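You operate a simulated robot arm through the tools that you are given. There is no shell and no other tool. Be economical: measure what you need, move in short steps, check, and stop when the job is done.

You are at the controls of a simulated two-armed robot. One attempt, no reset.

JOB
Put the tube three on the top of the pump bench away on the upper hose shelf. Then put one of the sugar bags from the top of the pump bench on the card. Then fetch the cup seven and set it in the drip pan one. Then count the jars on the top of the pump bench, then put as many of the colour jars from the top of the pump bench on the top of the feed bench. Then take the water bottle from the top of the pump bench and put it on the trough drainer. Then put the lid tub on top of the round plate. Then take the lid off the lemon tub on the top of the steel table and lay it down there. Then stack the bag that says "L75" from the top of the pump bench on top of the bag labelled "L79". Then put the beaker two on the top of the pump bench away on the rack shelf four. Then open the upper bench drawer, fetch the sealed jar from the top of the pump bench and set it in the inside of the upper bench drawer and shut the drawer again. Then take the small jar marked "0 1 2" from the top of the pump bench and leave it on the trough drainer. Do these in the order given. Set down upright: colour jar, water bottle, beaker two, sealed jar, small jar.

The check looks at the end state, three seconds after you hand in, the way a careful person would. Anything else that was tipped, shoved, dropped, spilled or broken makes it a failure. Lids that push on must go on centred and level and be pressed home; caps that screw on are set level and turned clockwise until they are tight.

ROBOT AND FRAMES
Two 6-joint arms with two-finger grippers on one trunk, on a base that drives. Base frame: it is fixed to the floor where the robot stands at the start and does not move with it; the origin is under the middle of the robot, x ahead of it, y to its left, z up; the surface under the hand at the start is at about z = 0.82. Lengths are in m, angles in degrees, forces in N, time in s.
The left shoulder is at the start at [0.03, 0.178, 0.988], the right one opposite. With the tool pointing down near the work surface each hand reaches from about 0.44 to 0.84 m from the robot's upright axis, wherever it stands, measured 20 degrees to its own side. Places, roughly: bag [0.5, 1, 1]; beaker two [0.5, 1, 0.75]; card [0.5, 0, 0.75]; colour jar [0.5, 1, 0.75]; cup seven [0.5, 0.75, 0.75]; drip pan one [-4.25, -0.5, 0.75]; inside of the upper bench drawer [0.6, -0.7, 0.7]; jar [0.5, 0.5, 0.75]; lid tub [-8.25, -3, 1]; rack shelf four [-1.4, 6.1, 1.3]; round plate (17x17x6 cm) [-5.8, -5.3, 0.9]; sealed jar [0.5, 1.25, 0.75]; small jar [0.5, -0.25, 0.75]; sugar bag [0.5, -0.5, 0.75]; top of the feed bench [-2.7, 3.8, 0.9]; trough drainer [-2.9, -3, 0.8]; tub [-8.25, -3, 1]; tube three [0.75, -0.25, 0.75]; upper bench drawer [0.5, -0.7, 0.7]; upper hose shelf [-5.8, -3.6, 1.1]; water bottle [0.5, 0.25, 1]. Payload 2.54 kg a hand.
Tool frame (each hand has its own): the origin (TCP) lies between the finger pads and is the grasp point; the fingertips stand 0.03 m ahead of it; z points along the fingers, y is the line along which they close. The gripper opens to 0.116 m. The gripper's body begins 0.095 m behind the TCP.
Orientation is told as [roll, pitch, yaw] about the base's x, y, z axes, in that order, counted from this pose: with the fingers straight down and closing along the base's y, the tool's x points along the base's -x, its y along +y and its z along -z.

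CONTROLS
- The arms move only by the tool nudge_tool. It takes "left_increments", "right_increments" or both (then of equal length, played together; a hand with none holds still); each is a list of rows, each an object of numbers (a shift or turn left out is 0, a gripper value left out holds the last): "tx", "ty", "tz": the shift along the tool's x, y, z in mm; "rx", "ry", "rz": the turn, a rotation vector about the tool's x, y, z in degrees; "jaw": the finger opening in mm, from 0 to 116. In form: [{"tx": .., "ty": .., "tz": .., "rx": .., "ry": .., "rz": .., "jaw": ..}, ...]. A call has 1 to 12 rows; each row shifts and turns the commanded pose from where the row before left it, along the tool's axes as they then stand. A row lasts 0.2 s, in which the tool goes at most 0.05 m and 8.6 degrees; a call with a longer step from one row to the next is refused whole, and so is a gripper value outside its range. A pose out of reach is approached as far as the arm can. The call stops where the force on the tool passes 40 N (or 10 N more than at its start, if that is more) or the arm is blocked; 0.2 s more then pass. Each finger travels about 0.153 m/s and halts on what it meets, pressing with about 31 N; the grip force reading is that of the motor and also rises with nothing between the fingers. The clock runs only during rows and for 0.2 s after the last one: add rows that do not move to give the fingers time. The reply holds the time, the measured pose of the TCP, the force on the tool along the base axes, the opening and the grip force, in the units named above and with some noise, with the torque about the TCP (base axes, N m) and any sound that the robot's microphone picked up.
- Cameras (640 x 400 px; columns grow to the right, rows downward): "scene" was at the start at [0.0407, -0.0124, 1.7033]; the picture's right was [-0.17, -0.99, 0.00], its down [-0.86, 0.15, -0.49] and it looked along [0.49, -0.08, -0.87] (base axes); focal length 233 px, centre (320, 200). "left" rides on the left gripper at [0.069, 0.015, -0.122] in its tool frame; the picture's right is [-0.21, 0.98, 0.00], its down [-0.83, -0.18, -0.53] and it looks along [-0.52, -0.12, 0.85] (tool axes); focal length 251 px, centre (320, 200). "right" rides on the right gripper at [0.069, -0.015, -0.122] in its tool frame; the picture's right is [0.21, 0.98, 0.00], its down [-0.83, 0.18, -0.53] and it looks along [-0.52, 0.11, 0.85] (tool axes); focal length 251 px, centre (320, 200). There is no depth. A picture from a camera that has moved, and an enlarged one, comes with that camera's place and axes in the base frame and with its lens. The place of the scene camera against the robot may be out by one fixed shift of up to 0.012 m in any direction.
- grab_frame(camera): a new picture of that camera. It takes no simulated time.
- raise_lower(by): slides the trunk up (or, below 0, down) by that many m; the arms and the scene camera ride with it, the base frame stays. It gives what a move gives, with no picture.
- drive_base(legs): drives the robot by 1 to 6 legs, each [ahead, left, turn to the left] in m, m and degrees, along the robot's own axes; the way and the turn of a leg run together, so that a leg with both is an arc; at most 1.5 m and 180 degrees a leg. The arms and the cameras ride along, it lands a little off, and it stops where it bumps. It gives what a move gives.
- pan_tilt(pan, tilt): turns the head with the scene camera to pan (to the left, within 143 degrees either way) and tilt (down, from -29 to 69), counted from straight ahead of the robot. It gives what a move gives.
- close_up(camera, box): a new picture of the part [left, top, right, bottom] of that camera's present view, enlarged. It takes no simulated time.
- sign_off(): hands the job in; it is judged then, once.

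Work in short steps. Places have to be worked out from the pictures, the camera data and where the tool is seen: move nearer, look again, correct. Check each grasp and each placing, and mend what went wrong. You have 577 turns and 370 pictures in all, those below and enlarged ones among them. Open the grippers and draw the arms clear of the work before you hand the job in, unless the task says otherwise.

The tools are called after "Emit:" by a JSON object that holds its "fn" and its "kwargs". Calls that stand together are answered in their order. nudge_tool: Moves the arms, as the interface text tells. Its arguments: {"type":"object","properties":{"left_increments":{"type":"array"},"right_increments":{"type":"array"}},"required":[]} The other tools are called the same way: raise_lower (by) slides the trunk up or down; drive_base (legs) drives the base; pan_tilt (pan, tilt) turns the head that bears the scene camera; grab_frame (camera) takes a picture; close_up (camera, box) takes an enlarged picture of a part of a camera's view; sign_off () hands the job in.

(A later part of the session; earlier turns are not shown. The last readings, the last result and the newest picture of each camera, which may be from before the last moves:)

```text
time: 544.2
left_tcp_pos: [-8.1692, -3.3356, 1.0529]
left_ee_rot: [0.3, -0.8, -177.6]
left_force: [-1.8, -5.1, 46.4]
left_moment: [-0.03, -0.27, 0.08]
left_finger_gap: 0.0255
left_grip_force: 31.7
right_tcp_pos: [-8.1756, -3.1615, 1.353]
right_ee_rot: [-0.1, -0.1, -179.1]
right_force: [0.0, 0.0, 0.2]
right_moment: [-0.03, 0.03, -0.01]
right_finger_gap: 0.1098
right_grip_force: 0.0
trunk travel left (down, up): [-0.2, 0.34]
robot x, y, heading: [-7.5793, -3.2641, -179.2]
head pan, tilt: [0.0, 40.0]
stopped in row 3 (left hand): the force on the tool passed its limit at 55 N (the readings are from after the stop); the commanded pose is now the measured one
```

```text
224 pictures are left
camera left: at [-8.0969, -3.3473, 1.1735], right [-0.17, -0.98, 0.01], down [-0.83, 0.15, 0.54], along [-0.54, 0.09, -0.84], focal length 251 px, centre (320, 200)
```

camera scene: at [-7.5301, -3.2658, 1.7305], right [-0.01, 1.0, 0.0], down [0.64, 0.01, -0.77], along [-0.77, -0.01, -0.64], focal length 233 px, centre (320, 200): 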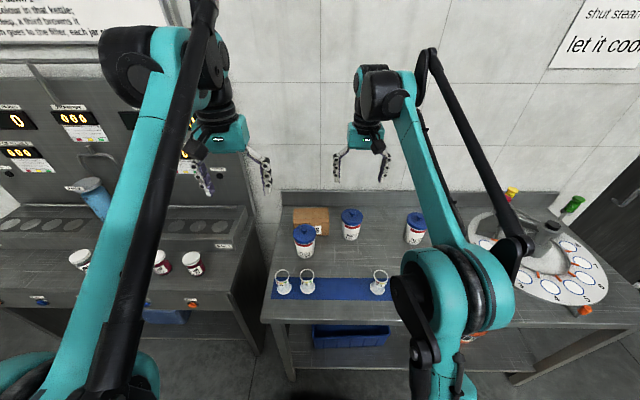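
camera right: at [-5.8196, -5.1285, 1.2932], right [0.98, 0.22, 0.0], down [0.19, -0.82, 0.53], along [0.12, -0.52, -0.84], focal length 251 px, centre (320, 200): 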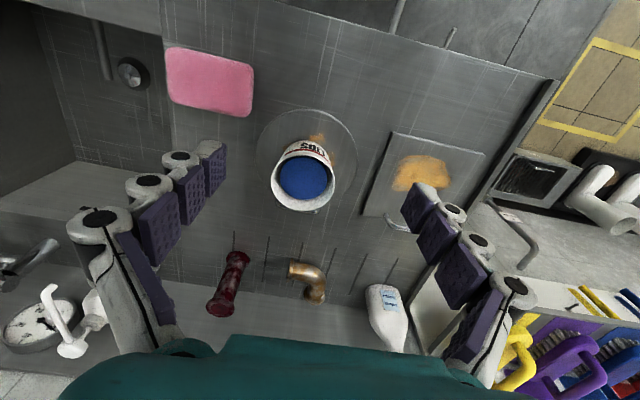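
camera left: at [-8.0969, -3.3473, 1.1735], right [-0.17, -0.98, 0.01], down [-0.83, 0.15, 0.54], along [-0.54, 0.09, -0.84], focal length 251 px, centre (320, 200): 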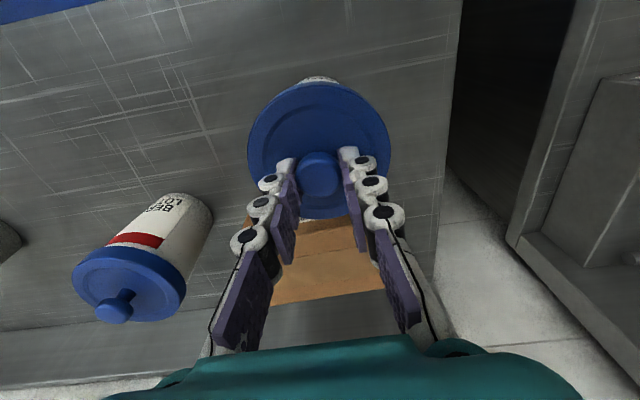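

The tips met the lid and the knob is gripped (25 mm). I pull up slowly.

Emit:
{"fn": "nudge_tool", "kwargs": {"left_increments": [{"tz": -4}, {"tz": -6}, {"tz": -10}, {"tz": -15}, {"tz": -15}, {}]}}

Emit:
{"fn": "grab_frame", "kwargs": {"camera": "left"}}

Emit:
{"fn": "close_up", "kwargs": {"camera": "scene", "box": [250, 170, 410, 310]}}

```text
time: 545.6
left_tcp_pos: [-8.1717, -3.3339, 1.0975]
left_ee_rot: [0.1, -0.4, -177.7]
left_force: [-0.9, 0.3, -1.0]
left_moment: [0.0, -0.04, 0.0]
left_finger_gap: 0.05
left_grip_force: 0.0
right_tcp_pos: [-8.181, -3.1617, 1.3496]
right_ee_rot: [0.0, 0.0, -179.1]
right_force: [0.2, 1.4, 0.5]
right_moment: [0.0, -0.03, -0.01]
right_finger_gap: 0.1101
right_grip_force: 0.1
trunk travel left (down, up): [-0.2, 0.34]
robot x, y, heading: [-7.5798, -3.2672, -179.1]
head pan, tilt: [0.0, 40.0]
```

```text
223 pictures are left
camera left: at [-8.0998, -3.3461, 1.2196], right [-0.17, -0.98, 0.0], down [-0.83, 0.15, 0.54], along [-0.53, 0.09, -0.84], focal length 251 px, centre (320, 200)
```

left: 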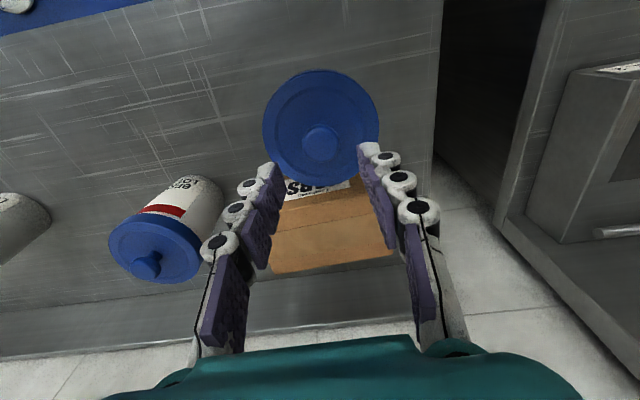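

```text
2.86 times, centred on (330, 240) of scene
camera zoom: at [-7.6306, -3.2672, 1.7305], right [-0.01, 1.0, 0.0], down [0.64, 0.01, -0.77], along [-0.77, -0.01, -0.64], focal length 666 px, centre (291, 86)
```

zoom: 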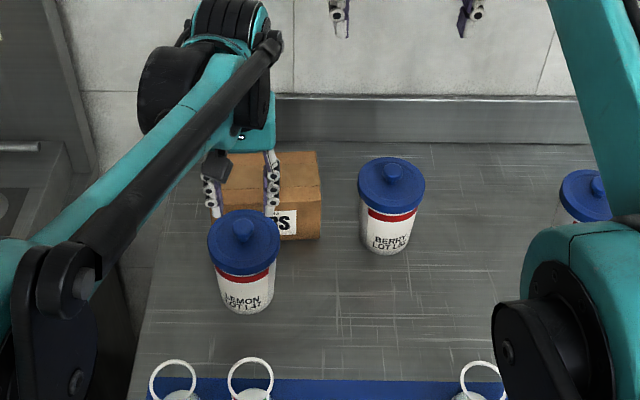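

The jaws had reopened on the stop. I lower to just above the lid again and close properly.

Emit:
{"fn": "nudge_tool", "kwargs": {"left_increments": [{"tz": 20}, {"tz": 20}, {"jaw": 5}, {}, {}, {}]}}

Emit:
{"fn": "nudge_tool", "kwargs": {"left_increments": [{"tz": -4}, {"tz": -6}, {"tz": -10}, {"tz": -15}, {"tz": -15}, {}]}}

Emit:
{"fn": "close_up", "kwargs": {"camera": "scene", "box": [250, 170, 410, 310]}}

```text
time: 547.0
left_tcp_pos: [-8.1715, -3.3349, 1.0569]
left_ee_rot: [0.0, -0.7, -177.7]
left_force: [-1.5, -0.1, 1.6]
left_moment: [-0.01, 0.12, 0.03]
left_finger_gap: 0.0253
left_grip_force: 31.2
right_tcp_pos: [-8.1818, -3.1629, 1.3488]
right_ee_rot: [-0.1, 0.0, -179.2]
right_force: [0.3, -1.0, -0.8]
right_moment: [0.04, 0.01, -0.04]
right_finger_gap: 0.1099
right_grip_force: 0.1
trunk travel left (down, up): [-0.2, 0.34]
robot x, y, heading: [-7.5775, -3.2705, -179.3]
head pan, tilt: [0.0, 40.0]
```

```text
time: 548.4
left_tcp_pos: [-8.1701, -3.3327, 1.1099]
left_ee_rot: [0.2, -0.6, -177.6]
left_force: [-0.8, 0.3, -3.7]
left_moment: [0.02, 0.04, -0.01]
left_finger_gap: 0.0251
left_grip_force: 31.2
right_tcp_pos: [-8.1817, -3.1613, 1.3498]
right_ee_rot: [-0.1, 0.0, -179.2]
right_force: [0.4, -0.1, -0.4]
right_moment: [-0.04, 0.03, 0.01]
right_finger_gap: 0.1098
right_grip_force: 0.0
trunk travel left (down, up): [-0.2, 0.34]
robot x, y, heading: [-7.5831, -3.2659, -179.3]
head pan, tilt: [0.0, 40.0]
```

```text
2.86 times, centred on (330, 240) of scene
camera zoom: at [-7.6313, -3.2673, 1.7305], right [-0.01, 1.0, 0.0], down [0.64, 0.01, -0.77], along [-0.77, -0.01, -0.64], focal length 666 px, centre (291, 86)
```

zoom: 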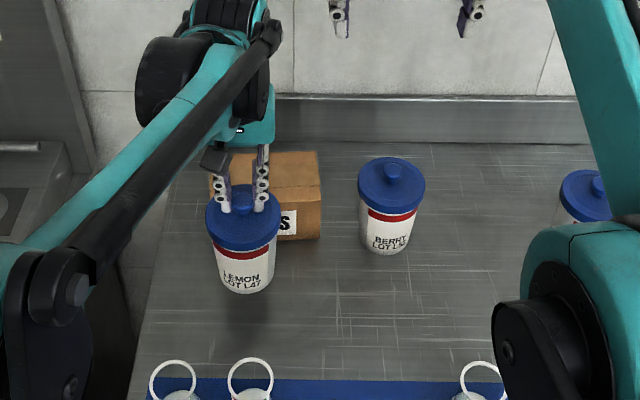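

The tub comes up with its lid, so the right hand must hold the body. I set it back down first, keeping the knob gripped.

Emit:
{"fn": "nudge_tool", "kwargs": {"left_increments": [{"tz": 20}, {"tz": 20}, {"tz": 8}, {"tz": 3}, {"tz": 3}, {}]}}

Emit:
{"fn": "nudge_tool", "kwargs": {"right_increments": [{"rz": -7.5}, {"rz": -7.5}, {"rz": -7.5}, {"rz": -7.5}, {"rz": -7.5}, {"rz": -7.5}, {}]}}

```text
time: 549.8
left_tcp_pos: [-8.1696, -3.3337, 1.0553]
left_ee_rot: [0.1, -0.7, -177.6]
left_force: [-7.9, 0.6, 29.8]
left_moment: [0.0, 0.06, 0.11]
left_finger_gap: 0.0251
left_grip_force: 30.9
right_tcp_pos: [-8.1798, -3.1624, 1.3497]
right_ee_rot: [0.1, -0.1, -179.2]
right_force: [0.1, 0.5, -0.4]
right_moment: [0.02, 0.01, -0.03]
right_finger_gap: 0.11
right_grip_force: 0.1
trunk travel left (down, up): [-0.2, 0.34]
robot x, y, heading: [-7.5827, -3.2636, -179.1]
head pan, tilt: [0.0, 40.0]
```

```text
time: 551.4
left_tcp_pos: [-8.1704, -3.3333, 1.0547]
left_ee_rot: [0.1, -0.6, -177.7]
left_force: [-5.7, 1.4, 21.9]
left_moment: [0.05, -0.09, 0.07]
left_finger_gap: 0.0249
left_grip_force: 31.3
right_tcp_pos: [-8.18, -3.1614, 1.3503]
right_ee_rot: [0.0, 0.0, -134.1]
right_force: [0.1, 0.0, -0.3]
right_moment: [0.0, 0.02, 0.02]
right_finger_gap: 0.1102
right_grip_force: 0.0
trunk travel left (down, up): [-0.2, 0.34]
robot x, y, heading: [-7.5811, -3.2655, -179.1]
head pan, tilt: [0.0, 40.0]
```

Now I position the right hand to approach from the front-right at 45°, and look.

Emit:
{"fn": "nudge_tool", "kwargs": {"right_increments": [{"tx": 17, "ty": 43}, {"tx": 17, "ty": 43}, {"tx": 17, "ty": 42}, {"ry": -7.5}, {"ry": -7.5}, {"ry": -7.5}, {"ry": -7.5}, {"ry": -7.5}, {"ry": -7.5}, {}]}}

Emit:
{"fn": "grab_frame", "kwargs": {"camera": "right"}}

Emit:
{"fn": "grab_frame", "kwargs": {"camera": "scene"}}

```text
time: 553.6
left_tcp_pos: [-8.1715, -3.3347, 1.0538]
left_ee_rot: [0.1, -0.6, -177.7]
left_force: [-0.2, 0.5, -2.7]
left_moment: [0.02, -0.12, 0.02]
left_finger_gap: 0.0247
left_grip_force: 30.8
right_tcp_pos: [-8.0544, -3.2138, 1.3506]
right_ee_rot: [-0.1, -45.2, -134.1]
right_force: [0.1, 0.7, 0.3]
right_moment: [-0.03, 0.01, 0.02]
right_finger_gap: 0.11
right_grip_force: 0.1
trunk travel left (down, up): [-0.2, 0.34]
robot x, y, heading: [-7.5848, -3.2642, -179.2]
head pan, tilt: [0.0, 40.0]
```

```text
220 pictures are left
camera right: at [-7.9701, -3.1083, 1.387], right [0.81, -0.57, -0.15], down [-0.01, -0.27, 0.96], along [-0.59, -0.77, -0.23], focal length 251 px, centre (320, 200)
```

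right: 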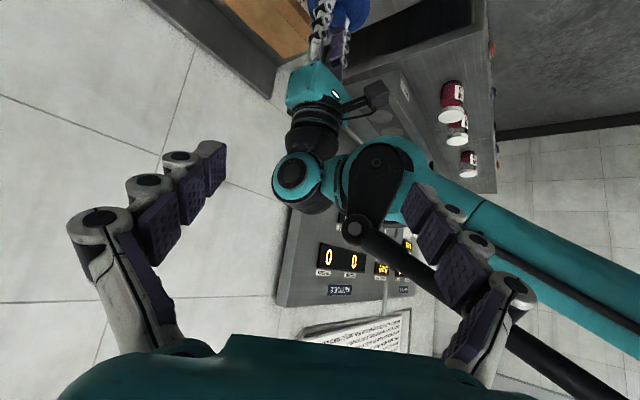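

```text
219 pictures are left
camera scene: at [-7.6306, -3.2671, 1.7305], right [-0.01, 1.0, 0.0], down [0.64, 0.01, -0.77], along [-0.77, -0.01, -0.64], focal length 233 px, centre (320, 200)
```

scene: 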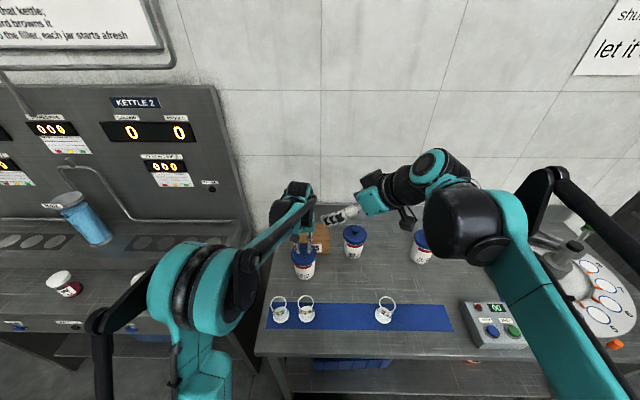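

Emit:
{"fn": "nudge_tool", "kwargs": {"right_increments": [{"tx": 28.3, "tz": 28.3}, {"tx": 28.3, "tz": 28.3}, {"tx": 28.3, "tz": 28.3}, {"tx": 28.3, "tz": 28.3}, {"tx": 28.3, "tz": 28.3}, {"tx": 28.3, "tz": 28.3}, {}]}}

Emit:
{"fn": "grab_frame", "kwargs": {"camera": "right"}}

Emit:
{"fn": "close_up", "kwargs": {"camera": "scene", "box": [240, 160, 460, 340]}}

```text
time: 555.2
left_tcp_pos: [-8.1716, -3.3329, 1.054]
left_ee_rot: [0.0, -0.6, -177.7]
left_force: [1.0, -1.0, -2.0]
left_moment: [-0.03, -0.09, -0.01]
left_finger_gap: 0.0247
left_grip_force: 30.5
right_tcp_pos: [-8.0532, -3.2149, 1.1092]
right_ee_rot: [-0.1, -45.0, -134.1]
right_force: [-0.1, 0.1, 0.1]
right_moment: [0.0, -0.01, 0.03]
right_finger_gap: 0.11
right_grip_force: 0.0
trunk travel left (down, up): [-0.2, 0.34]
robot x, y, heading: [-7.5789, -3.2609, -179.4]
head pan, tilt: [0.0, 40.0]
```

```text
218 pictures are left
camera right: at [-7.9698, -3.1089, 1.1465], right [0.81, -0.57, -0.15], down [-0.01, -0.28, 0.96], along [-0.59, -0.77, -0.23], focal length 251 px, centre (320, 200)
```

right: 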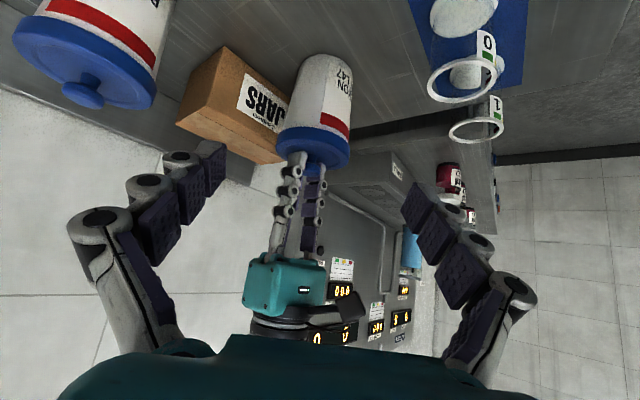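

```text
2.22 times, centred on (350, 250) of scene
camera zoom: at [-7.6307, -3.2673, 1.7305], right [-0.01, 1.0, 0.0], down [0.64, 0.01, -0.77], along [-0.77, -0.01, -0.64], focal length 518 px, centre (253, 89)
```

zoom: 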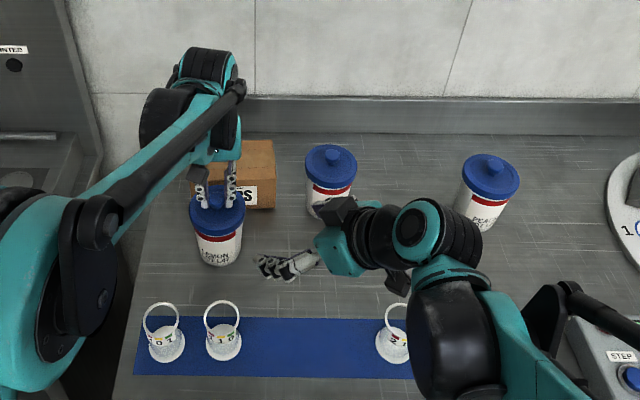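

Geometry is lined up: the tub lies exactly along the tool axis. I advance most of the way and check.

Emit:
{"fn": "nudge_tool", "kwargs": {"right_increments": [{"tz": 45}, {"tz": 45}, {"tz": 40}, {"tz": 30}, {}]}}

Emit:
{"fn": "grab_frame", "kwargs": {"camera": "right"}}

Emit:
{"fn": "close_up", "kwargs": {"camera": "scene", "box": [240, 160, 460, 340]}}

```text
time: 556.4
left_tcp_pos: [-8.1714, -3.3337, 1.0552]
left_ee_rot: [0.1, -0.6, -177.7]
left_force: [0.7, -0.5, -1.2]
left_moment: [0.02, 0.04, 0.01]
left_finger_gap: 0.0246
left_grip_force: 30.7
right_tcp_pos: [-8.1319, -3.2955, 0.9947]
right_ee_rot: [-0.2, -45.0, -134.1]
right_force: [-0.4, 0.1, 0.4]
right_moment: [0.02, 0.0, -0.02]
right_finger_gap: 0.1101
right_grip_force: 0.0
trunk travel left (down, up): [-0.2, 0.34]
robot x, y, heading: [-7.5805, -3.2678, -179.6]
head pan, tilt: [0.0, 40.0]
```

```text
216 pictures are left
camera right: at [-8.0478, -3.1891, 1.0326], right [0.81, -0.57, -0.15], down [-0.01, -0.28, 0.96], along [-0.59, -0.77, -0.23], focal length 251 px, centre (320, 200)
```

right: 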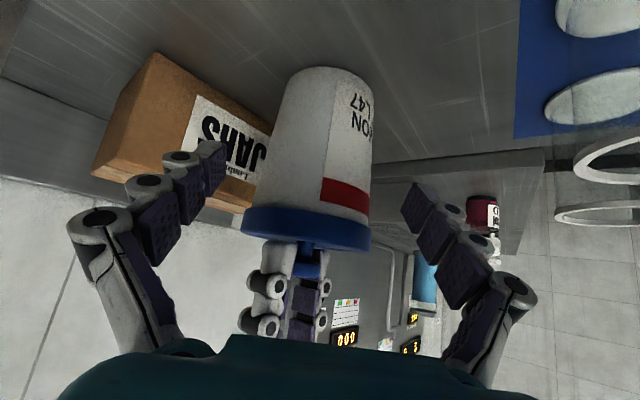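

```text
2.22 times, centred on (350, 250) of scene
camera zoom: at [-7.6307, -3.2672, 1.7305], right [-0.01, 1.0, 0.0], down [0.64, 0.01, -0.77], along [-0.77, -0.01, -0.64], focal length 518 px, centre (253, 89)
```

zoom: 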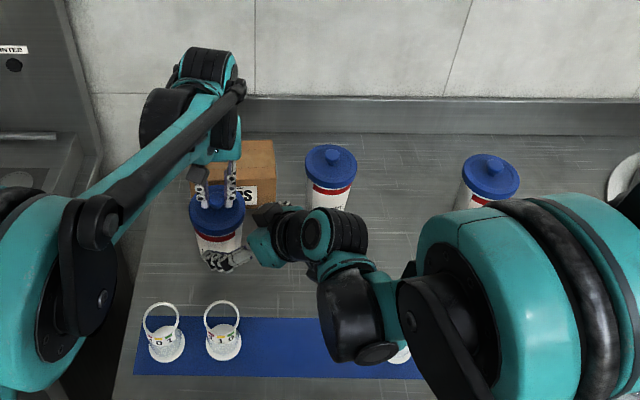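

The JARS box is close behind the left finger's path. I back the right hand off, and shift the tub 25 mm toward me with the left hand (lifting it slightly) to gain room.

Emit:
{"fn": "nudge_tool", "kwargs": {"right_increments": [{"tz": -40}, {"tz": -30}, {"tx": 12.3, "ty": 18, "tz": -12.3}]}}

Emit:
{"fn": "nudge_tool", "kwargs": {"left_increments": [{"tz": -8}, {"tx": 13}, {"tx": 12}, {"tz": 6}, {"tz": 3}, {}]}}

Emit:
{"fn": "nudge_tool", "kwargs": {"right_increments": [{"tz": 40, "jaw": 100}, {"tz": 30}, {}]}}

Emit:
{"fn": "grab_frame", "kwargs": {"camera": "right"}}

Emit:
{"fn": "close_up", "kwargs": {"camera": "scene", "box": [240, 160, 460, 340]}}

```text
time: 557.2
left_tcp_pos: [-8.1709, -3.3345, 1.0552]
left_ee_rot: [0.1, -0.5, -177.7]
left_force: [1.2, -0.3, -4.6]
left_moment: [-0.01, 0.05, -0.01]
left_finger_gap: 0.0246
left_grip_force: 30.5
right_tcp_pos: [-8.0734, -3.2603, 1.0445]
right_ee_rot: [-0.1, -45.0, -134.1]
right_force: [0.5, 0.2, 0.7]
right_moment: [0.01, -0.01, 0.01]
right_finger_gap: 0.1102
right_grip_force: 0.1
trunk travel left (down, up): [-0.2, 0.34]
robot x, y, heading: [-7.5802, -3.2664, -179.2]
head pan, tilt: [0.0, 40.0]
```

```text
time: 558.6
left_tcp_pos: [-8.1471, -3.3322, 1.0543]
left_ee_rot: [0.1, -0.7, -177.7]
left_force: [-5.9, -0.1, 20.4]
left_moment: [-0.01, 0.21, 0.09]
left_finger_gap: 0.0244
left_grip_force: 30.9
right_tcp_pos: [-8.0721, -3.2603, 1.0469]
right_ee_rot: [0.0, -45.0, -134.0]
right_force: [-0.9, 0.2, 0.5]
right_moment: [0.0, 0.0, 0.0]
right_finger_gap: 0.1099
right_grip_force: 0.1
trunk travel left (down, up): [-0.2, 0.34]
robot x, y, heading: [-7.5814, -3.2684, -179.2]
head pan, tilt: [0.0, 40.0]
```

```text
time: 559.4
left_tcp_pos: [-8.1443, -3.3317, 1.0548]
left_ee_rot: [0.2, -0.6, -177.7]
left_force: [4.1, 1.7, 19.4]
left_moment: [0.07, -0.34, 0.18]
left_finger_gap: 0.0244
left_grip_force: 31.0
right_tcp_pos: [-8.1067, -3.2967, 0.9963]
right_ee_rot: [-0.1, -45.1, -134.1]
right_force: [0.3, -0.4, -0.5]
right_moment: [0.0, 0.0, -0.01]
right_finger_gap: 0.1
right_grip_force: 0.1
trunk travel left (down, up): [-0.2, 0.34]
robot x, y, heading: [-7.5825, -3.265, -179.2]
head pan, tilt: [0.0, 40.0]
```

```text
214 pictures are left
camera right: at [-8.0225, -3.1895, 1.0326], right [0.81, -0.57, -0.15], down [-0.01, -0.27, 0.96], along [-0.59, -0.77, -0.23], focal length 251 px, centre (320, 200)
```

right: 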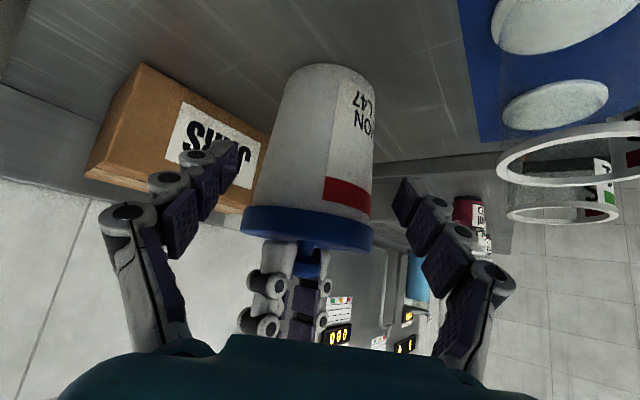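

```text
2.22 times, centred on (350, 250) of scene
camera zoom: at [-7.628, -3.2667, 1.7307], right [-0.01, 1.0, 0.0], down [0.64, 0.01, -0.77], along [-0.77, -0.01, -0.64], focal length 518 px, centre (253, 89)
```

zoom: 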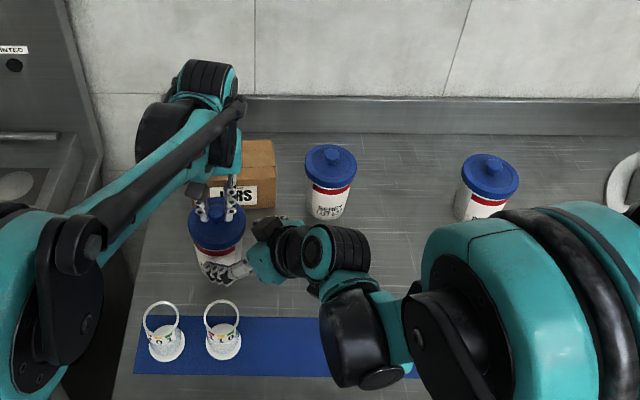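

Room is fine now. I advance 62 mm and close the right hand on the tub's body.

Emit:
{"fn": "nudge_tool", "kwargs": {"right_increments": [{"tz": 30}, {"tz": 22}, {"tz": 10}, {"jaw": 40}, {}, {}, {}]}}

Emit:
{"fn": "grab_frame", "kwargs": {"camera": "right"}}

```text
time: 561.0
left_tcp_pos: [-8.145, -3.333, 1.054]
left_ee_rot: [0.1, -0.7, -177.7]
left_force: [-0.8, -2.0, 6.5]
left_moment: [-0.02, 0.0, 0.19]
left_finger_gap: 0.0244
left_grip_force: 31.5
right_tcp_pos: [-8.1354, -3.3281, 0.9519]
right_ee_rot: [-0.1, -45.1, -134.1]
right_force: [3.4, 1.2, 12.1]
right_moment: [-0.81, -0.01, 0.04]
right_finger_gap: 0.0777
right_grip_force: 30.9
trunk travel left (down, up): [-0.2, 0.34]
robot x, y, heading: [-7.5793, -3.2661, -179.3]
head pan, tilt: [0.0, 40.0]
```

```text
212 pictures are left
camera right: at [-8.052, -3.2212, 0.9894], right [0.81, -0.57, -0.15], down [-0.01, -0.27, 0.96], along [-0.59, -0.77, -0.23], focal length 251 px, centre (320, 200)
```

right: 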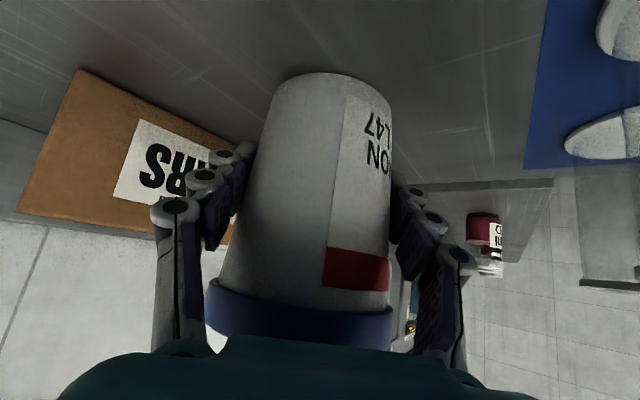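

The body is held (78 mm). I pull the lid straight up with the left hand.

Emit:
{"fn": "nudge_tool", "kwargs": {"left_increments": [{"tz": -3}, {"tz": -4}, {"tz": -5}, {"tz": -8}, {"tz": -12}, {"tz": -20}, {}]}}

Emit:
{"fn": "grab_frame", "kwargs": {"camera": "left"}}

Emit:
{"fn": "close_up", "kwargs": {"camera": "scene", "box": [240, 160, 460, 340]}}

```text
time: 562.6
left_tcp_pos: [-8.1446, -3.334, 1.107]
left_ee_rot: [0.1, -0.6, -177.7]
left_force: [0.6, -0.6, -0.9]
left_moment: [0.03, -0.02, 0.0]
left_finger_gap: 0.0245
left_grip_force: 30.5
right_tcp_pos: [-8.136, -3.3265, 0.9521]
right_ee_rot: [-0.1, -45.1, -134.1]
right_force: [5.1, -1.4, 13.3]
right_moment: [-0.36, -0.02, 0.22]
right_finger_gap: 0.0774
right_grip_force: 30.6
trunk travel left (down, up): [-0.2, 0.34]
robot x, y, heading: [-7.5789, -3.2673, -179.2]
head pan, tilt: [0.0, 40.0]
heard: snap
```

```text
211 pictures are left
camera left: at [-8.0728, -3.3468, 1.2278], right [-0.17, -0.98, 0.0], down [-0.83, 0.15, 0.54], along [-0.54, 0.09, -0.84], focal length 251 px, centre (320, 200)
```

left: 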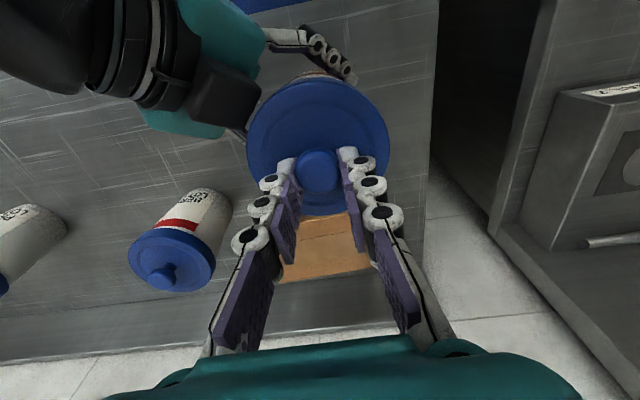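

```text
2.22 times, centred on (350, 250) of scene
camera zoom: at [-7.6285, -3.2672, 1.7306], right [-0.01, 1.0, 0.0], down [0.64, 0.01, -0.77], along [-0.77, -0.01, -0.64], focal length 518 px, centre (253, 89)
```

zoom: 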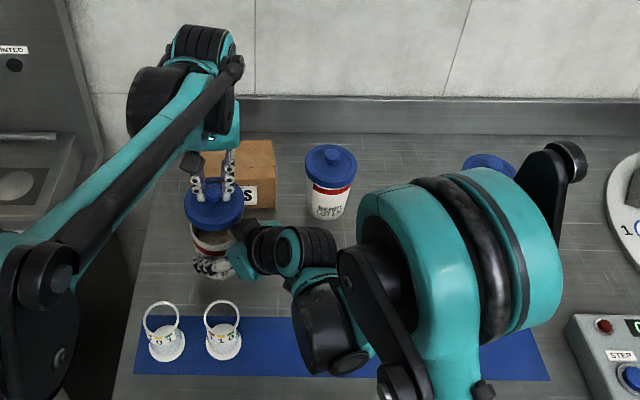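

Snap — the lid is off. I raise the lid, release the tub with the right hand and withdraw it along its axis.

Emit:
{"fn": "nudge_tool", "kwargs": {"left_increments": [{"tz": -40}, {"tz": -40}, {"tz": -40}, {"tz": -40}, {}, {}, {}, {}, {}, {}], "right_increments": [{}, {}, {"jaw": 98}, {}, {}, {"tz": -25}, {"tz": -40}, {"tz": -45}, {"tz": -45}, {"tz": -45}]}}

Emit:
{"fn": "grab_frame", "kwargs": {"camera": "right"}}

Emit:
{"fn": "close_up", "kwargs": {"camera": "scene", "box": [240, 160, 460, 340]}}

```text
time: 564.8
left_tcp_pos: [-8.1408, -3.3331, 1.2681]
left_ee_rot: [0.1, -0.7, -177.6]
left_force: [-0.1, -0.4, -0.9]
left_moment: [-0.03, 0.04, 0.03]
left_finger_gap: 0.0243
left_grip_force: 31.4
right_tcp_pos: [-8.0372, -3.2226, 1.0946]
right_ee_rot: [-0.1, -45.1, -134.2]
right_force: [-0.1, 0.1, 0.3]
right_moment: [0.04, 0.01, -0.01]
right_finger_gap: 0.098
right_grip_force: 0.2
trunk travel left (down, up): [-0.2, 0.34]
robot x, y, heading: [-7.5826, -3.2609, -179.2]
head pan, tilt: [0.0, 40.0]
```

```text
209 pictures are left
camera right: at [-7.9537, -3.1179, 1.1319], right [0.81, -0.57, -0.15], down [-0.01, -0.27, 0.96], along [-0.59, -0.77, -0.23], focal length 251 px, centre (320, 200)
```

right: 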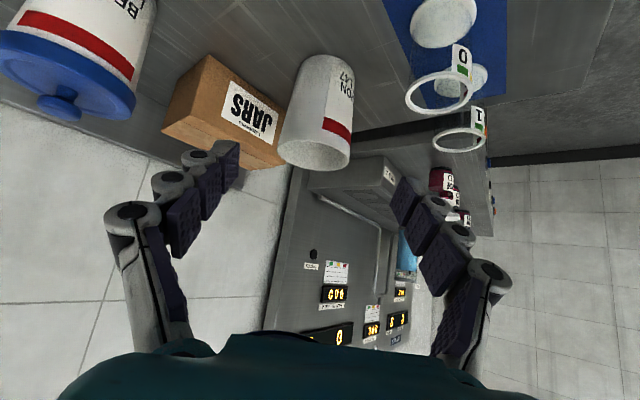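

```text
2.22 times, centred on (350, 250) of scene
camera zoom: at [-7.6278, -3.2666, 1.7306], right [-0.01, 1.0, 0.0], down [0.64, 0.01, -0.77], along [-0.77, -0.01, -0.64], focal length 518 px, centre (253, 89)
```

zoom: 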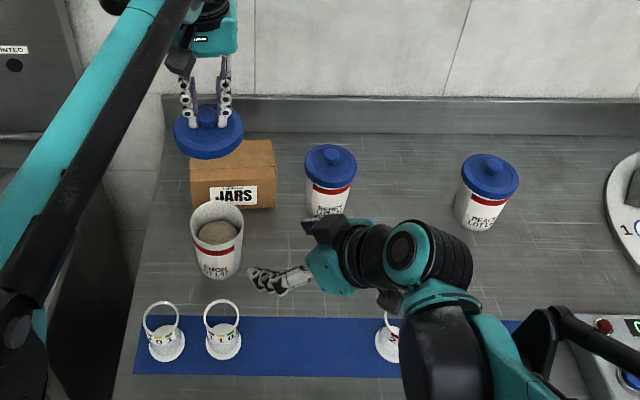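

I raise and straighten the right hand, then shift the robot so the lid can be laid on the free table area near (-8.2, -3.0).

Emit:
{"fn": "nudge_tool", "kwargs": {"right_increments": [{"tx": -28, "tz": -28}, {"tx": -28, "tz": -28}, {"tx": -28, "tz": -28}, {"tx": -28, "tz": -28}, {"tx": -28, "tz": -28}, {"tx": -28, "tz": -28}, {"ry": 8}, {"ry": 8}, {"ry": 8}, {"ry": 8}, {"ry": 8}, {"ry": 5}]}}

Emit:
{"fn": "nudge_tool", "kwargs": {"right_increments": [{"rz": 7.5}, {"rz": 7.5}, {"rz": 7.5}, {"rz": 7.5}, {"rz": 7.5}, {"rz": 7.5}, {"ty": -40}, {"ty": -40}]}}

Emit:
{"fn": "drive_base", "kwargs": {"legs": [[0, -0.32, 0]]}}

Emit:
{"fn": "grab_frame", "kwargs": {"camera": "left"}}

Emit:
{"fn": "grab_frame", "kwargs": {"camera": "scene"}}

```text
time: 567.4
left_tcp_pos: [-8.1435, -3.3348, 1.2661]
left_ee_rot: [0.1, -0.7, -177.7]
left_force: [0.3, 0.2, 0.3]
left_moment: [-0.01, 0.0, 0.02]
left_finger_gap: 0.0245
left_grip_force: 31.1
right_tcp_pos: [-8.0398, -3.2276, 1.3305]
right_ee_rot: [0.0, 0.0, -134.2]
right_force: [0.6, 0.2, 0.0]
right_moment: [-0.03, -0.02, 0.01]
right_finger_gap: 0.0981
right_grip_force: 0.1
trunk travel left (down, up): [-0.2, 0.34]
robot x, y, heading: [-7.5775, -3.264, -179.3]
head pan, tilt: [0.0, 40.0]
```

```text
time: 569.2
left_tcp_pos: [-8.1433, -3.3341, 1.2673]
left_ee_rot: [0.1, -0.6, -177.7]
left_force: [-0.5, -0.2, -0.6]
left_moment: [-0.02, 0.02, -0.01]
left_finger_gap: 0.0244
left_grip_force: 31.5
right_tcp_pos: [-8.0415, -3.144, 1.3315]
right_ee_rot: [0.0, 0.0, -179.3]
right_force: [0.7, 0.8, -0.6]
right_moment: [0.0, -0.01, 0.0]
right_finger_gap: 0.0979
right_grip_force: 0.0
trunk travel left (down, up): [-0.2, 0.34]
robot x, y, heading: [-7.58, -3.2649, -179.4]
head pan, tilt: [0.0, 40.0]
```

```text
time: 571.3
left_tcp_pos: [-8.1479, -3.0153, 1.2668]
left_ee_rot: [0.2, -0.6, -177.9]
left_force: [0.5, 1.5, -0.5]
left_moment: [-0.04, 0.0, 0.0]
left_finger_gap: 0.0246
left_grip_force: 30.7
right_tcp_pos: [-8.0442, -2.826, 1.3324]
right_ee_rot: [0.1, 0.0, -179.5]
right_force: [-0.2, 0.3, 0.1]
right_moment: [-0.03, 0.01, -0.02]
right_finger_gap: 0.0979
right_grip_force: 0.1
trunk travel left (down, up): [-0.2, 0.34]
robot x, y, heading: [-7.5838, -2.9461, -179.4]
head pan, tilt: [0.0, 40.0]
```

```text
207 pictures are left
camera left: at [-8.0758, -3.0277, 1.388], right [-0.18, -0.98, 0.0], down [-0.83, 0.15, 0.54], along [-0.53, 0.09, -0.84], focal length 251 px, centre (320, 200)
```

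left: 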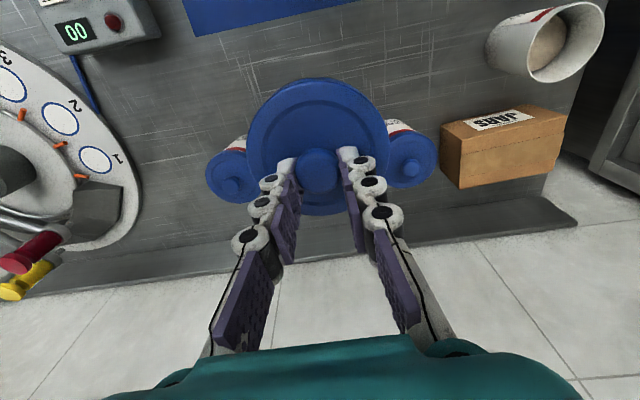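

```text
206 pictures are left
camera scene: at [-7.6344, -2.9497, 1.7305], right [-0.01, 1.0, 0.0], down [0.64, 0.01, -0.77], along [-0.77, -0.01, -0.64], focal length 233 px, centre (320, 200)
```

scene: 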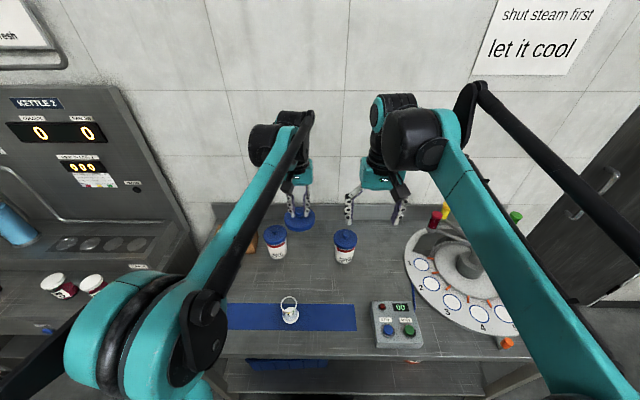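

I lay the lid between BERRY and PEACH, slightly in front (x≈-8.17, y≈-2.995).

Emit:
{"fn": "nudge_tool", "kwargs": {"left_increments": [{"tx": -20, "ty": -19, "tz": 20}, {"tz": 45}, {"tz": 45}, {"tz": 45}, {"tz": 45}, {"tz": 40}, {"tz": 20}, {}]}}

Emit:
{"fn": "close_up", "kwargs": {"camera": "scene", "box": [220, 180, 400, 340]}}

Emit:
{"fn": "nudge_tool", "kwargs": {"left_increments": [{"tz": 10}, {"tz": 6}, {"tz": 6}, {"tz": 6}, {"tz": 6}, {"tz": 6}, {"tz": 6}, {"tz": 6}]}}

```text
time: 573.1
left_tcp_pos: [-8.17, -2.9987, 1.0057]
left_ee_rot: [0.1, -0.6, -178.0]
left_force: [-0.8, -0.9, 0.0]
left_moment: [0.03, 0.03, 0.01]
left_finger_gap: 0.0246
left_grip_force: 30.9
right_tcp_pos: [-8.0451, -2.827, 1.3321]
right_ee_rot: [0.0, -0.2, -179.4]
right_force: [-0.5, 0.6, 0.5]
right_moment: [0.0, 0.0, -0.03]
right_finger_gap: 0.0979
right_grip_force: 0.1
trunk travel left (down, up): [-0.2, 0.34]
robot x, y, heading: [-7.5824, -2.947, -179.5]
head pan, tilt: [0.0, 40.0]
```

```text
2.50 times, centred on (310, 260) of scene
camera zoom: at [-7.6344, -2.9506, 1.7306], right [-0.01, 1.0, 0.0], down [0.64, 0.01, -0.77], along [-0.77, -0.01, -0.64], focal length 583 px, centre (345, 50)
```

zoom: 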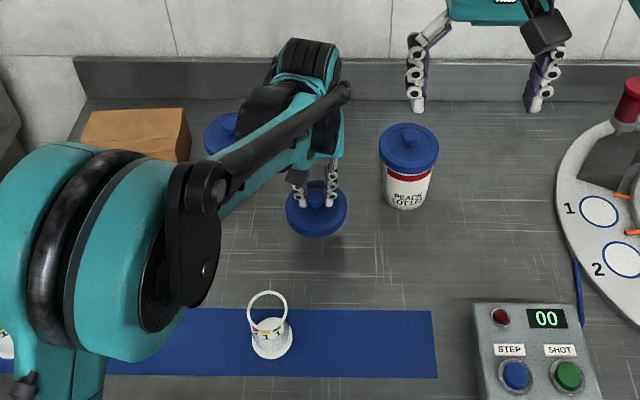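

```text
time: 574.9
left_tcp_pos: [-8.1712, -2.9986, 0.9547]
left_ee_rot: [0.1, -0.6, -177.8]
left_force: [-0.6, 0.5, 0.2]
left_moment: [0.0, -0.03, -0.01]
left_finger_gap: 0.0246
left_grip_force: 31.2
right_tcp_pos: [-8.0444, -2.8274, 1.3308]
right_ee_rot: [-0.1, -0.1, -179.4]
right_force: [0.0, 0.0, -1.0]
right_moment: [-0.03, -0.02, -0.03]
right_finger_gap: 0.098
right_grip_force: 0.1
trunk travel left (down, up): [-0.2, 0.34]
robot x, y, heading: [-7.5842, -2.946, -179.4]
head pan, tilt: [0.0, 40.0]
```

Emit:
{"fn": "nudge_tool", "kwargs": {"left_increments": [{"tz": 6}, {"tz": 6}, {"tz": 5}, {"tz": 5}, {"tz": 5}, {"tz": 5}]}}

```text
time: 575.6
left_tcp_pos: [-8.171, -2.9975, 0.9449]
left_ee_rot: [0.1, -0.9, -177.9]
left_force: [3.7, -0.2, 28.4]
left_moment: [0.01, -0.38, 0.03]
left_finger_gap: 0.0244
left_grip_force: 31.1
right_tcp_pos: [-8.0417, -2.8266, 1.3324]
right_ee_rot: [0.1, -0.1, -179.4]
right_force: [-0.1, 0.0, -0.1]
right_moment: [0.04, -0.01, -0.03]
right_finger_gap: 0.098
right_grip_force: 0.0
trunk travel left (down, up): [-0.2, 0.34]
robot x, y, heading: [-7.5818, -2.9463, -179.5]
head pan, tilt: [0.0, 40.0]
stopped in row 3 (left hand): the force on the tool passed its limit at 51 N (the readings are from after the stop); the commanded pose is now the measured one
```

Contact. I open and rise, then check.

Emit:
{"fn": "nudge_tool", "kwargs": {"left_increments": [{"tz": -1}, {"jaw": 60}, {}, {"tz": -30}, {"tz": -45}, {"tz": -45}, {"tz": -45}, {"tz": -45}, {"tz": -45}, {"tz": -45}, {"tz": -45}, {"tz": -45}]}}

Emit:
{"fn": "grab_frame", "kwargs": {"camera": "left"}}

```text
time: 578.2
left_tcp_pos: [-8.1666, -2.9973, 1.3339]
left_ee_rot: [0.1, -0.8, -178.0]
left_force: [-0.2, -0.3, -1.0]
left_moment: [0.01, 0.01, -0.02]
left_finger_gap: 0.06
left_grip_force: 0.1
right_tcp_pos: [-8.0439, -2.8273, 1.3326]
right_ee_rot: [0.0, 0.0, -179.4]
right_force: [0.0, -0.3, 0.3]
right_moment: [0.03, 0.0, 0.02]
right_finger_gap: 0.0978
right_grip_force: 0.1
trunk travel left (down, up): [-0.2, 0.34]
robot x, y, heading: [-7.5859, -2.9499, -179.1]
head pan, tilt: [0.0, 40.0]
```

```text
204 pictures are left
camera left: at [-8.0946, -3.0113, 1.4549], right [-0.18, -0.98, 0.0], down [-0.82, 0.15, 0.54], along [-0.54, 0.09, -0.84], focal length 251 px, centre (320, 200)
```

left: 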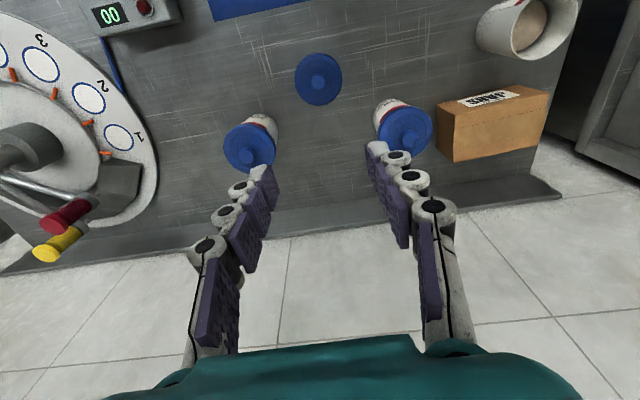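

The lid is laid on the table. Now back to the pump bench: raise the hands, retract, and drive the known route.

Emit:
{"fn": "nudge_tool", "kwargs": {"left_increments": [{"tz": -45}, {"tz": -45}, {"tx": 40, "ty": 40}, {"tx": 40, "ty": 40}, {"tx": 20, "ty": 40}], "right_increments": [{"tz": -45}, {"tz": -45}, {}, {}, {}]}}

Emit:
{"fn": "drive_base", "kwargs": {"legs": [[-0.55, 0, 0], [0, 0, -90.4], [1.0, -0.45, 0]]}}

```text
refused: row 3 steps farther than a row can; nothing moved
```

```text
time: 590.5
left_tcp_pos: [-6.5888, -1.3728, 1.3327]
left_ee_rot: [0.1, -0.7, 90.4]
left_force: [-0.2, 0.8, 0.2]
left_moment: [-0.02, 0.02, -0.01]
left_finger_gap: 0.0598
left_grip_force: 0.0
right_tcp_pos: [-6.4208, -1.5007, 1.3319]
right_ee_rot: [0.0, 0.0, 89.0]
right_force: [-0.6, 0.1, 0.5]
right_moment: [-0.05, 0.02, 0.02]
right_finger_gap: 0.0979
right_grip_force: 0.1
trunk travel left (down, up): [-0.2, 0.34]
robot x, y, heading: [-6.5521, -1.9546, 89.0]
head pan, tilt: [0.0, 40.0]
```

Emit:
{"fn": "nudge_tool", "kwargs": {"left_increments": [{"tz": -45}, {"tz": -45}, {"tx": 30, "ty": 35}, {"tx": 30, "ty": 35}, {"tx": 30, "ty": 35}], "right_increments": [{"tz": -45}, {"tz": -45}, {}, {}, {}]}}

Emit:
{"fn": "drive_base", "kwargs": {"legs": [[0.02, -0.95, 1], [0, -0.95, 0]]}}

```text
time: 591.7
left_tcp_pos: [-6.6958, -1.4804, 1.4103]
left_ee_rot: [0.1, -0.9, 90.4]
left_force: [-0.2, -1.3, 0.8]
left_moment: [0.09, -0.05, 0.04]
left_finger_gap: 0.0596
left_grip_force: 0.1
left hand out of reach, approached as far as the arm can: row 2
right_tcp_pos: [-6.4216, -1.5064, 1.4225]
right_ee_rot: [-0.1, -0.2, 89.0]
right_force: [-0.2, -0.8, -0.3]
right_moment: [0.07, -0.03, 0.01]
right_finger_gap: 0.0984
right_grip_force: 0.1
trunk travel left (down, up): [-0.2, 0.34]
robot x, y, heading: [-6.5565, -1.9584, 89.0]
head pan, tilt: [0.0, 40.0]
```

```text
time: 601.1
left_tcp_pos: [-4.8122, -1.4694, 1.4077]
left_ee_rot: [0.2, -0.8, 91.4]
left_force: [-0.3, -0.1, 0.4]
left_moment: [-0.01, 0.0, 0.01]
left_finger_gap: 0.0601
left_grip_force: 0.1
right_tcp_pos: [-4.5371, -1.4904, 1.4214]
right_ee_rot: [0.0, 0.0, 89.9]
right_force: [0.2, 0.4, -0.6]
right_moment: [0.01, 0.05, 0.03]
right_finger_gap: 0.0979
right_grip_force: 0.1
trunk travel left (down, up): [-0.2, 0.34]
robot x, y, heading: [-4.6702, -1.9493, 89.9]
head pan, tilt: [0.0, 40.0]
```

Emit:
{"fn": "drive_base", "kwargs": {"legs": [[0.45, -0.6, 0], [0.45, -1.15, 0], [0.8, -1.15, 0], [1.0, -1.0, 0], [0, 0, -90]]}}

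Emit:
{"fn": "pan_tilt", "kwargs": {"pan": 0, "tilt": 42}}

Emit:
{"fn": "grab_frame", "kwargs": {"camera": "scene"}}

```text
time: 627.9
left_tcp_pos: [-0.2487, 0.7335, 1.4094]
left_ee_rot: [0.1, -0.8, -2.4]
left_force: [0.9, -0.2, 0.5]
left_moment: [0.0, -0.02, 0.02]
left_finger_gap: 0.0599
left_grip_force: 0.0
right_tcp_pos: [-0.2889, 0.4596, 1.4216]
right_ee_rot: [0.0, 0.0, -4.0]
right_force: [-0.8, -0.7, -1.2]
right_moment: [0.03, 0.01, -0.01]
right_finger_gap: 0.0979
right_grip_force: 0.1
trunk travel left (down, up): [-0.2, 0.34]
robot x, y, heading: [-0.7335, 0.6166, -4.1]
head pan, tilt: [0.0, 40.0]
```

```text
time: 628.5
left_tcp_pos: [-0.2474, 0.7332, 1.4096]
left_ee_rot: [0.1, -0.8, -2.4]
left_force: [-0.1, -0.7, 0.5]
left_moment: [0.01, -0.01, 0.01]
left_finger_gap: 0.06
left_grip_force: 0.1
right_tcp_pos: [-0.2881, 0.4603, 1.4226]
right_ee_rot: [0.0, 0.0, -3.9]
right_force: [0.3, -0.5, -0.2]
right_moment: [0.01, -0.02, 0.01]
right_finger_gap: 0.0982
right_grip_force: 0.2
trunk travel left (down, up): [-0.2, 0.34]
robot x, y, heading: [-0.7352, 0.6228, -4.0]
head pan, tilt: [0.0, 42.0]
```

```text
203 pictures are left
camera scene: at [-0.6767, 0.614, 1.7276], right [-0.07, -1.0, 0.0], down [-0.67, 0.05, -0.74], along [0.74, -0.05, -0.67], focal length 233 px, centre (320, 200)
```

scene: 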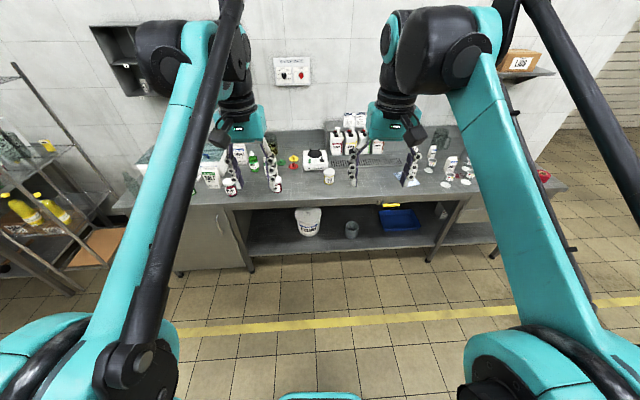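

Emit:
{"fn": "drive_base", "kwargs": {"legs": [[0, 0, 4], [0.5, 0.15, 0]]}}

Emit:
{"fn": "grab_frame", "kwargs": {"camera": "left"}}

Emit:
{"fn": "pan_tilt", "kwargs": {"pan": 15, "tilt": 45}}

Emit:
{"fn": "grab_frame", "kwargs": {"camera": "scene"}}

```text
time: 632.0
left_tcp_pos: [0.2413, 0.9109, 1.4095]
left_ee_rot: [0.2, -0.7, 1.4]
left_force: [-0.1, 0.8, -0.3]
left_moment: [-0.03, 0.04, -0.01]
left_finger_gap: 0.0599
left_grip_force: 0.1
right_tcp_pos: [0.2199, 0.6359, 1.4212]
right_ee_rot: [0.1, 0.1, -0.1]
right_force: [0.3, 0.4, 0.2]
right_moment: [-0.01, 0.0, 0.05]
right_finger_gap: 0.098
right_grip_force: 0.1
trunk travel left (down, up): [-0.2, 0.34]
robot x, y, heading: [-0.2355, 0.7642, -0.3]
head pan, tilt: [0.0, 42.0]
```

```text
202 pictures are left
camera left: at [0.1713, 0.9246, 1.5302], right [0.19, 0.98, 0.0], down [0.82, -0.16, 0.54], along [0.53, -0.1, -0.84], focal length 251 px, centre (320, 200)
```

left: 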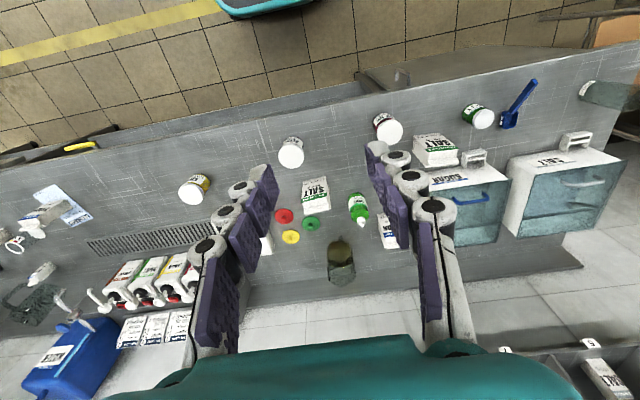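

```text
time: 632.8
left_tcp_pos: [0.2413, 0.9122, 1.4091]
left_ee_rot: [0.1, -0.8, 1.3]
left_force: [-0.9, -0.4, -0.1]
left_moment: [0.01, -0.01, 0.01]
left_finger_gap: 0.06
left_grip_force: 0.0
right_tcp_pos: [0.2185, 0.6351, 1.4209]
right_ee_rot: [0.0, 0.0, -0.2]
right_force: [0.1, 0.4, -0.3]
right_moment: [-0.03, -0.01, -0.02]
right_finger_gap: 0.0981
right_grip_force: 0.0
trunk travel left (down, up): [-0.2, 0.34]
robot x, y, heading: [-0.2373, 0.7662, -0.3]
head pan, tilt: [15.0, 45.0]
```

```text
201 pictures are left
camera scene: at [-0.1847, 0.7854, 1.7233], right [0.25, -0.97, 0.0], down [-0.68, -0.18, -0.71], along [0.68, 0.18, -0.71], focal length 233 px, centre (320, 200)
```

scene: 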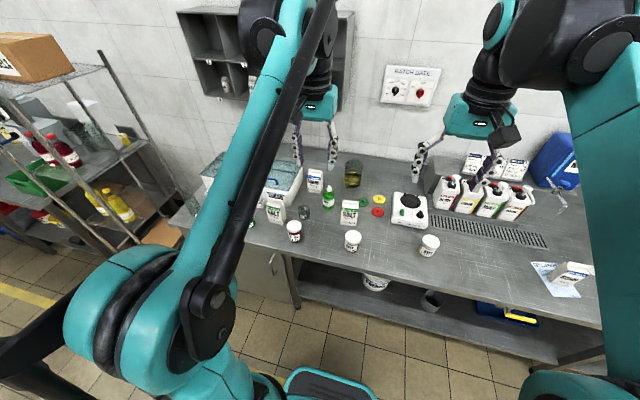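

Emit:
{"fn": "close_up", "kwargs": {"camera": "scene", "box": [250, 150, 390, 260]}}

Emit:
{"fn": "close_up", "kwargs": {"camera": "left", "box": [260, 100, 480, 260]}}

```text
3.64 times, centred on (320, 205) of scene
camera zoom: at [-0.1847, 0.7854, 1.7233], right [0.25, -0.97, 0.0], down [-0.68, -0.18, -0.71], along [0.68, 0.18, -0.71], focal length 848 px, centre (320, 182)
```

zoom: 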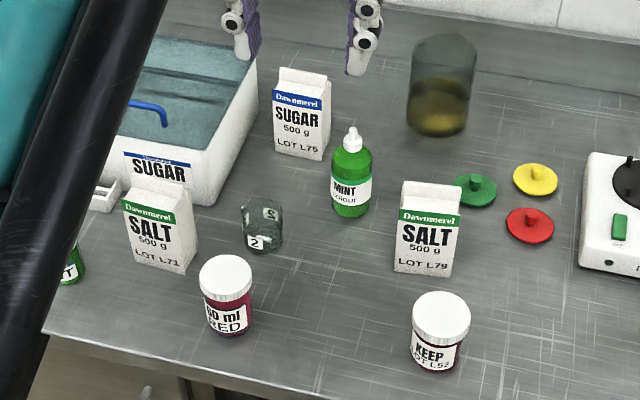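

```text
2.50 times, centred on (370, 180) of left
camera zoom: at [0.1705, 0.9243, 1.5305], right [0.19, 0.98, 0.0], down [0.82, -0.16, 0.54], along [0.54, -0.1, -0.84], focal length 629 px, centre (195, 250)
```

zoom: 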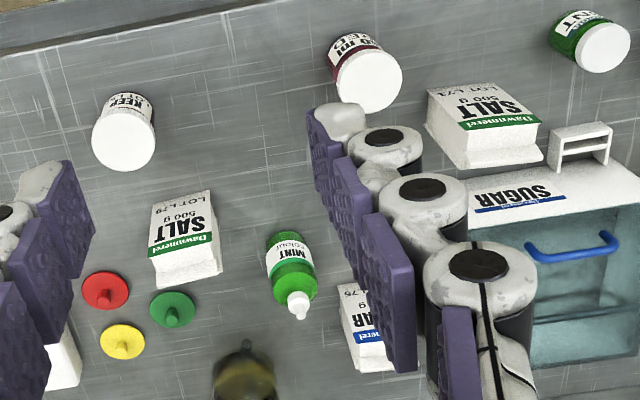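

I drive in closer so L75 (≈0.74, 1.06) comes within the left hand's reach, and look from above.

Emit:
{"fn": "drive_base", "kwargs": {"legs": [[0.22, 0.12, 0]]}}

Emit:
{"fn": "nudge_tool", "kwargs": {"left_increments": [{"tx": -25, "tz": 40}, {"tx": -25, "tz": 40}, {"tx": -25, "tz": 40}, {"tx": -20, "tz": 40}, {"tz": 30, "jaw": 110}, {}]}}

Emit:
{"fn": "grab_frame", "kwargs": {"camera": "left"}}

```text
time: 634.6
left_tcp_pos: [0.464, 1.0335, 1.4094]
left_ee_rot: [0.1, -0.7, 1.3]
left_force: [0.4, -0.1, 0.4]
left_moment: [-0.04, 0.05, -0.01]
left_finger_gap: 0.0599
left_grip_force: 0.1
right_tcp_pos: [0.4427, 0.7591, 1.4216]
right_ee_rot: [-0.1, 0.0, -0.2]
right_force: [-0.1, 1.1, -0.7]
right_moment: [-0.07, 0.02, 0.0]
right_finger_gap: 0.0979
right_grip_force: 0.0
trunk travel left (down, up): [-0.2, 0.34]
robot x, y, heading: [-0.0191, 0.8846, -0.4]
head pan, tilt: [15.0, 45.0]
```

```text
time: 636.0
left_tcp_pos: [0.5602, 1.0346, 1.22]
left_ee_rot: [0.1, -0.7, 1.3]
left_force: [0.5, -0.3, 0.2]
left_moment: [0.01, -0.03, 0.03]
left_finger_gap: 0.1101
left_grip_force: 0.2
right_tcp_pos: [0.4435, 0.7591, 1.4221]
right_ee_rot: [0.1, 0.0, -0.2]
right_force: [-0.6, 0.6, -0.2]
right_moment: [0.02, 0.0, 0.03]
right_finger_gap: 0.098
right_grip_force: 0.1
trunk travel left (down, up): [-0.2, 0.34]
robot x, y, heading: [-0.0186, 0.8895, -0.3]
head pan, tilt: [15.0, 45.0]
```

```text
198 pictures are left
camera left: at [0.49, 1.0473, 1.3414], right [0.19, 0.98, 0.0], down [0.82, -0.16, 0.54], along [0.53, -0.1, -0.84], focal length 251 px, centre (320, 200)
```

left: 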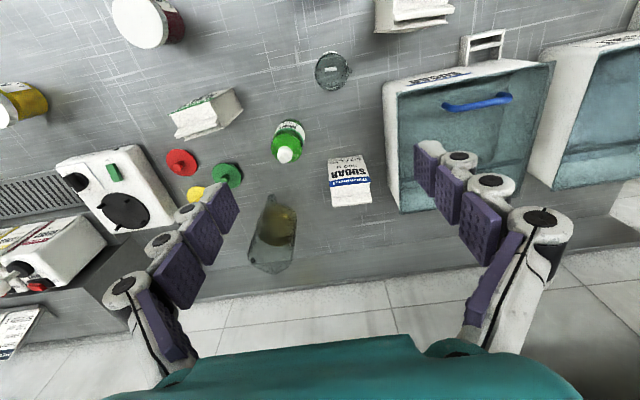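

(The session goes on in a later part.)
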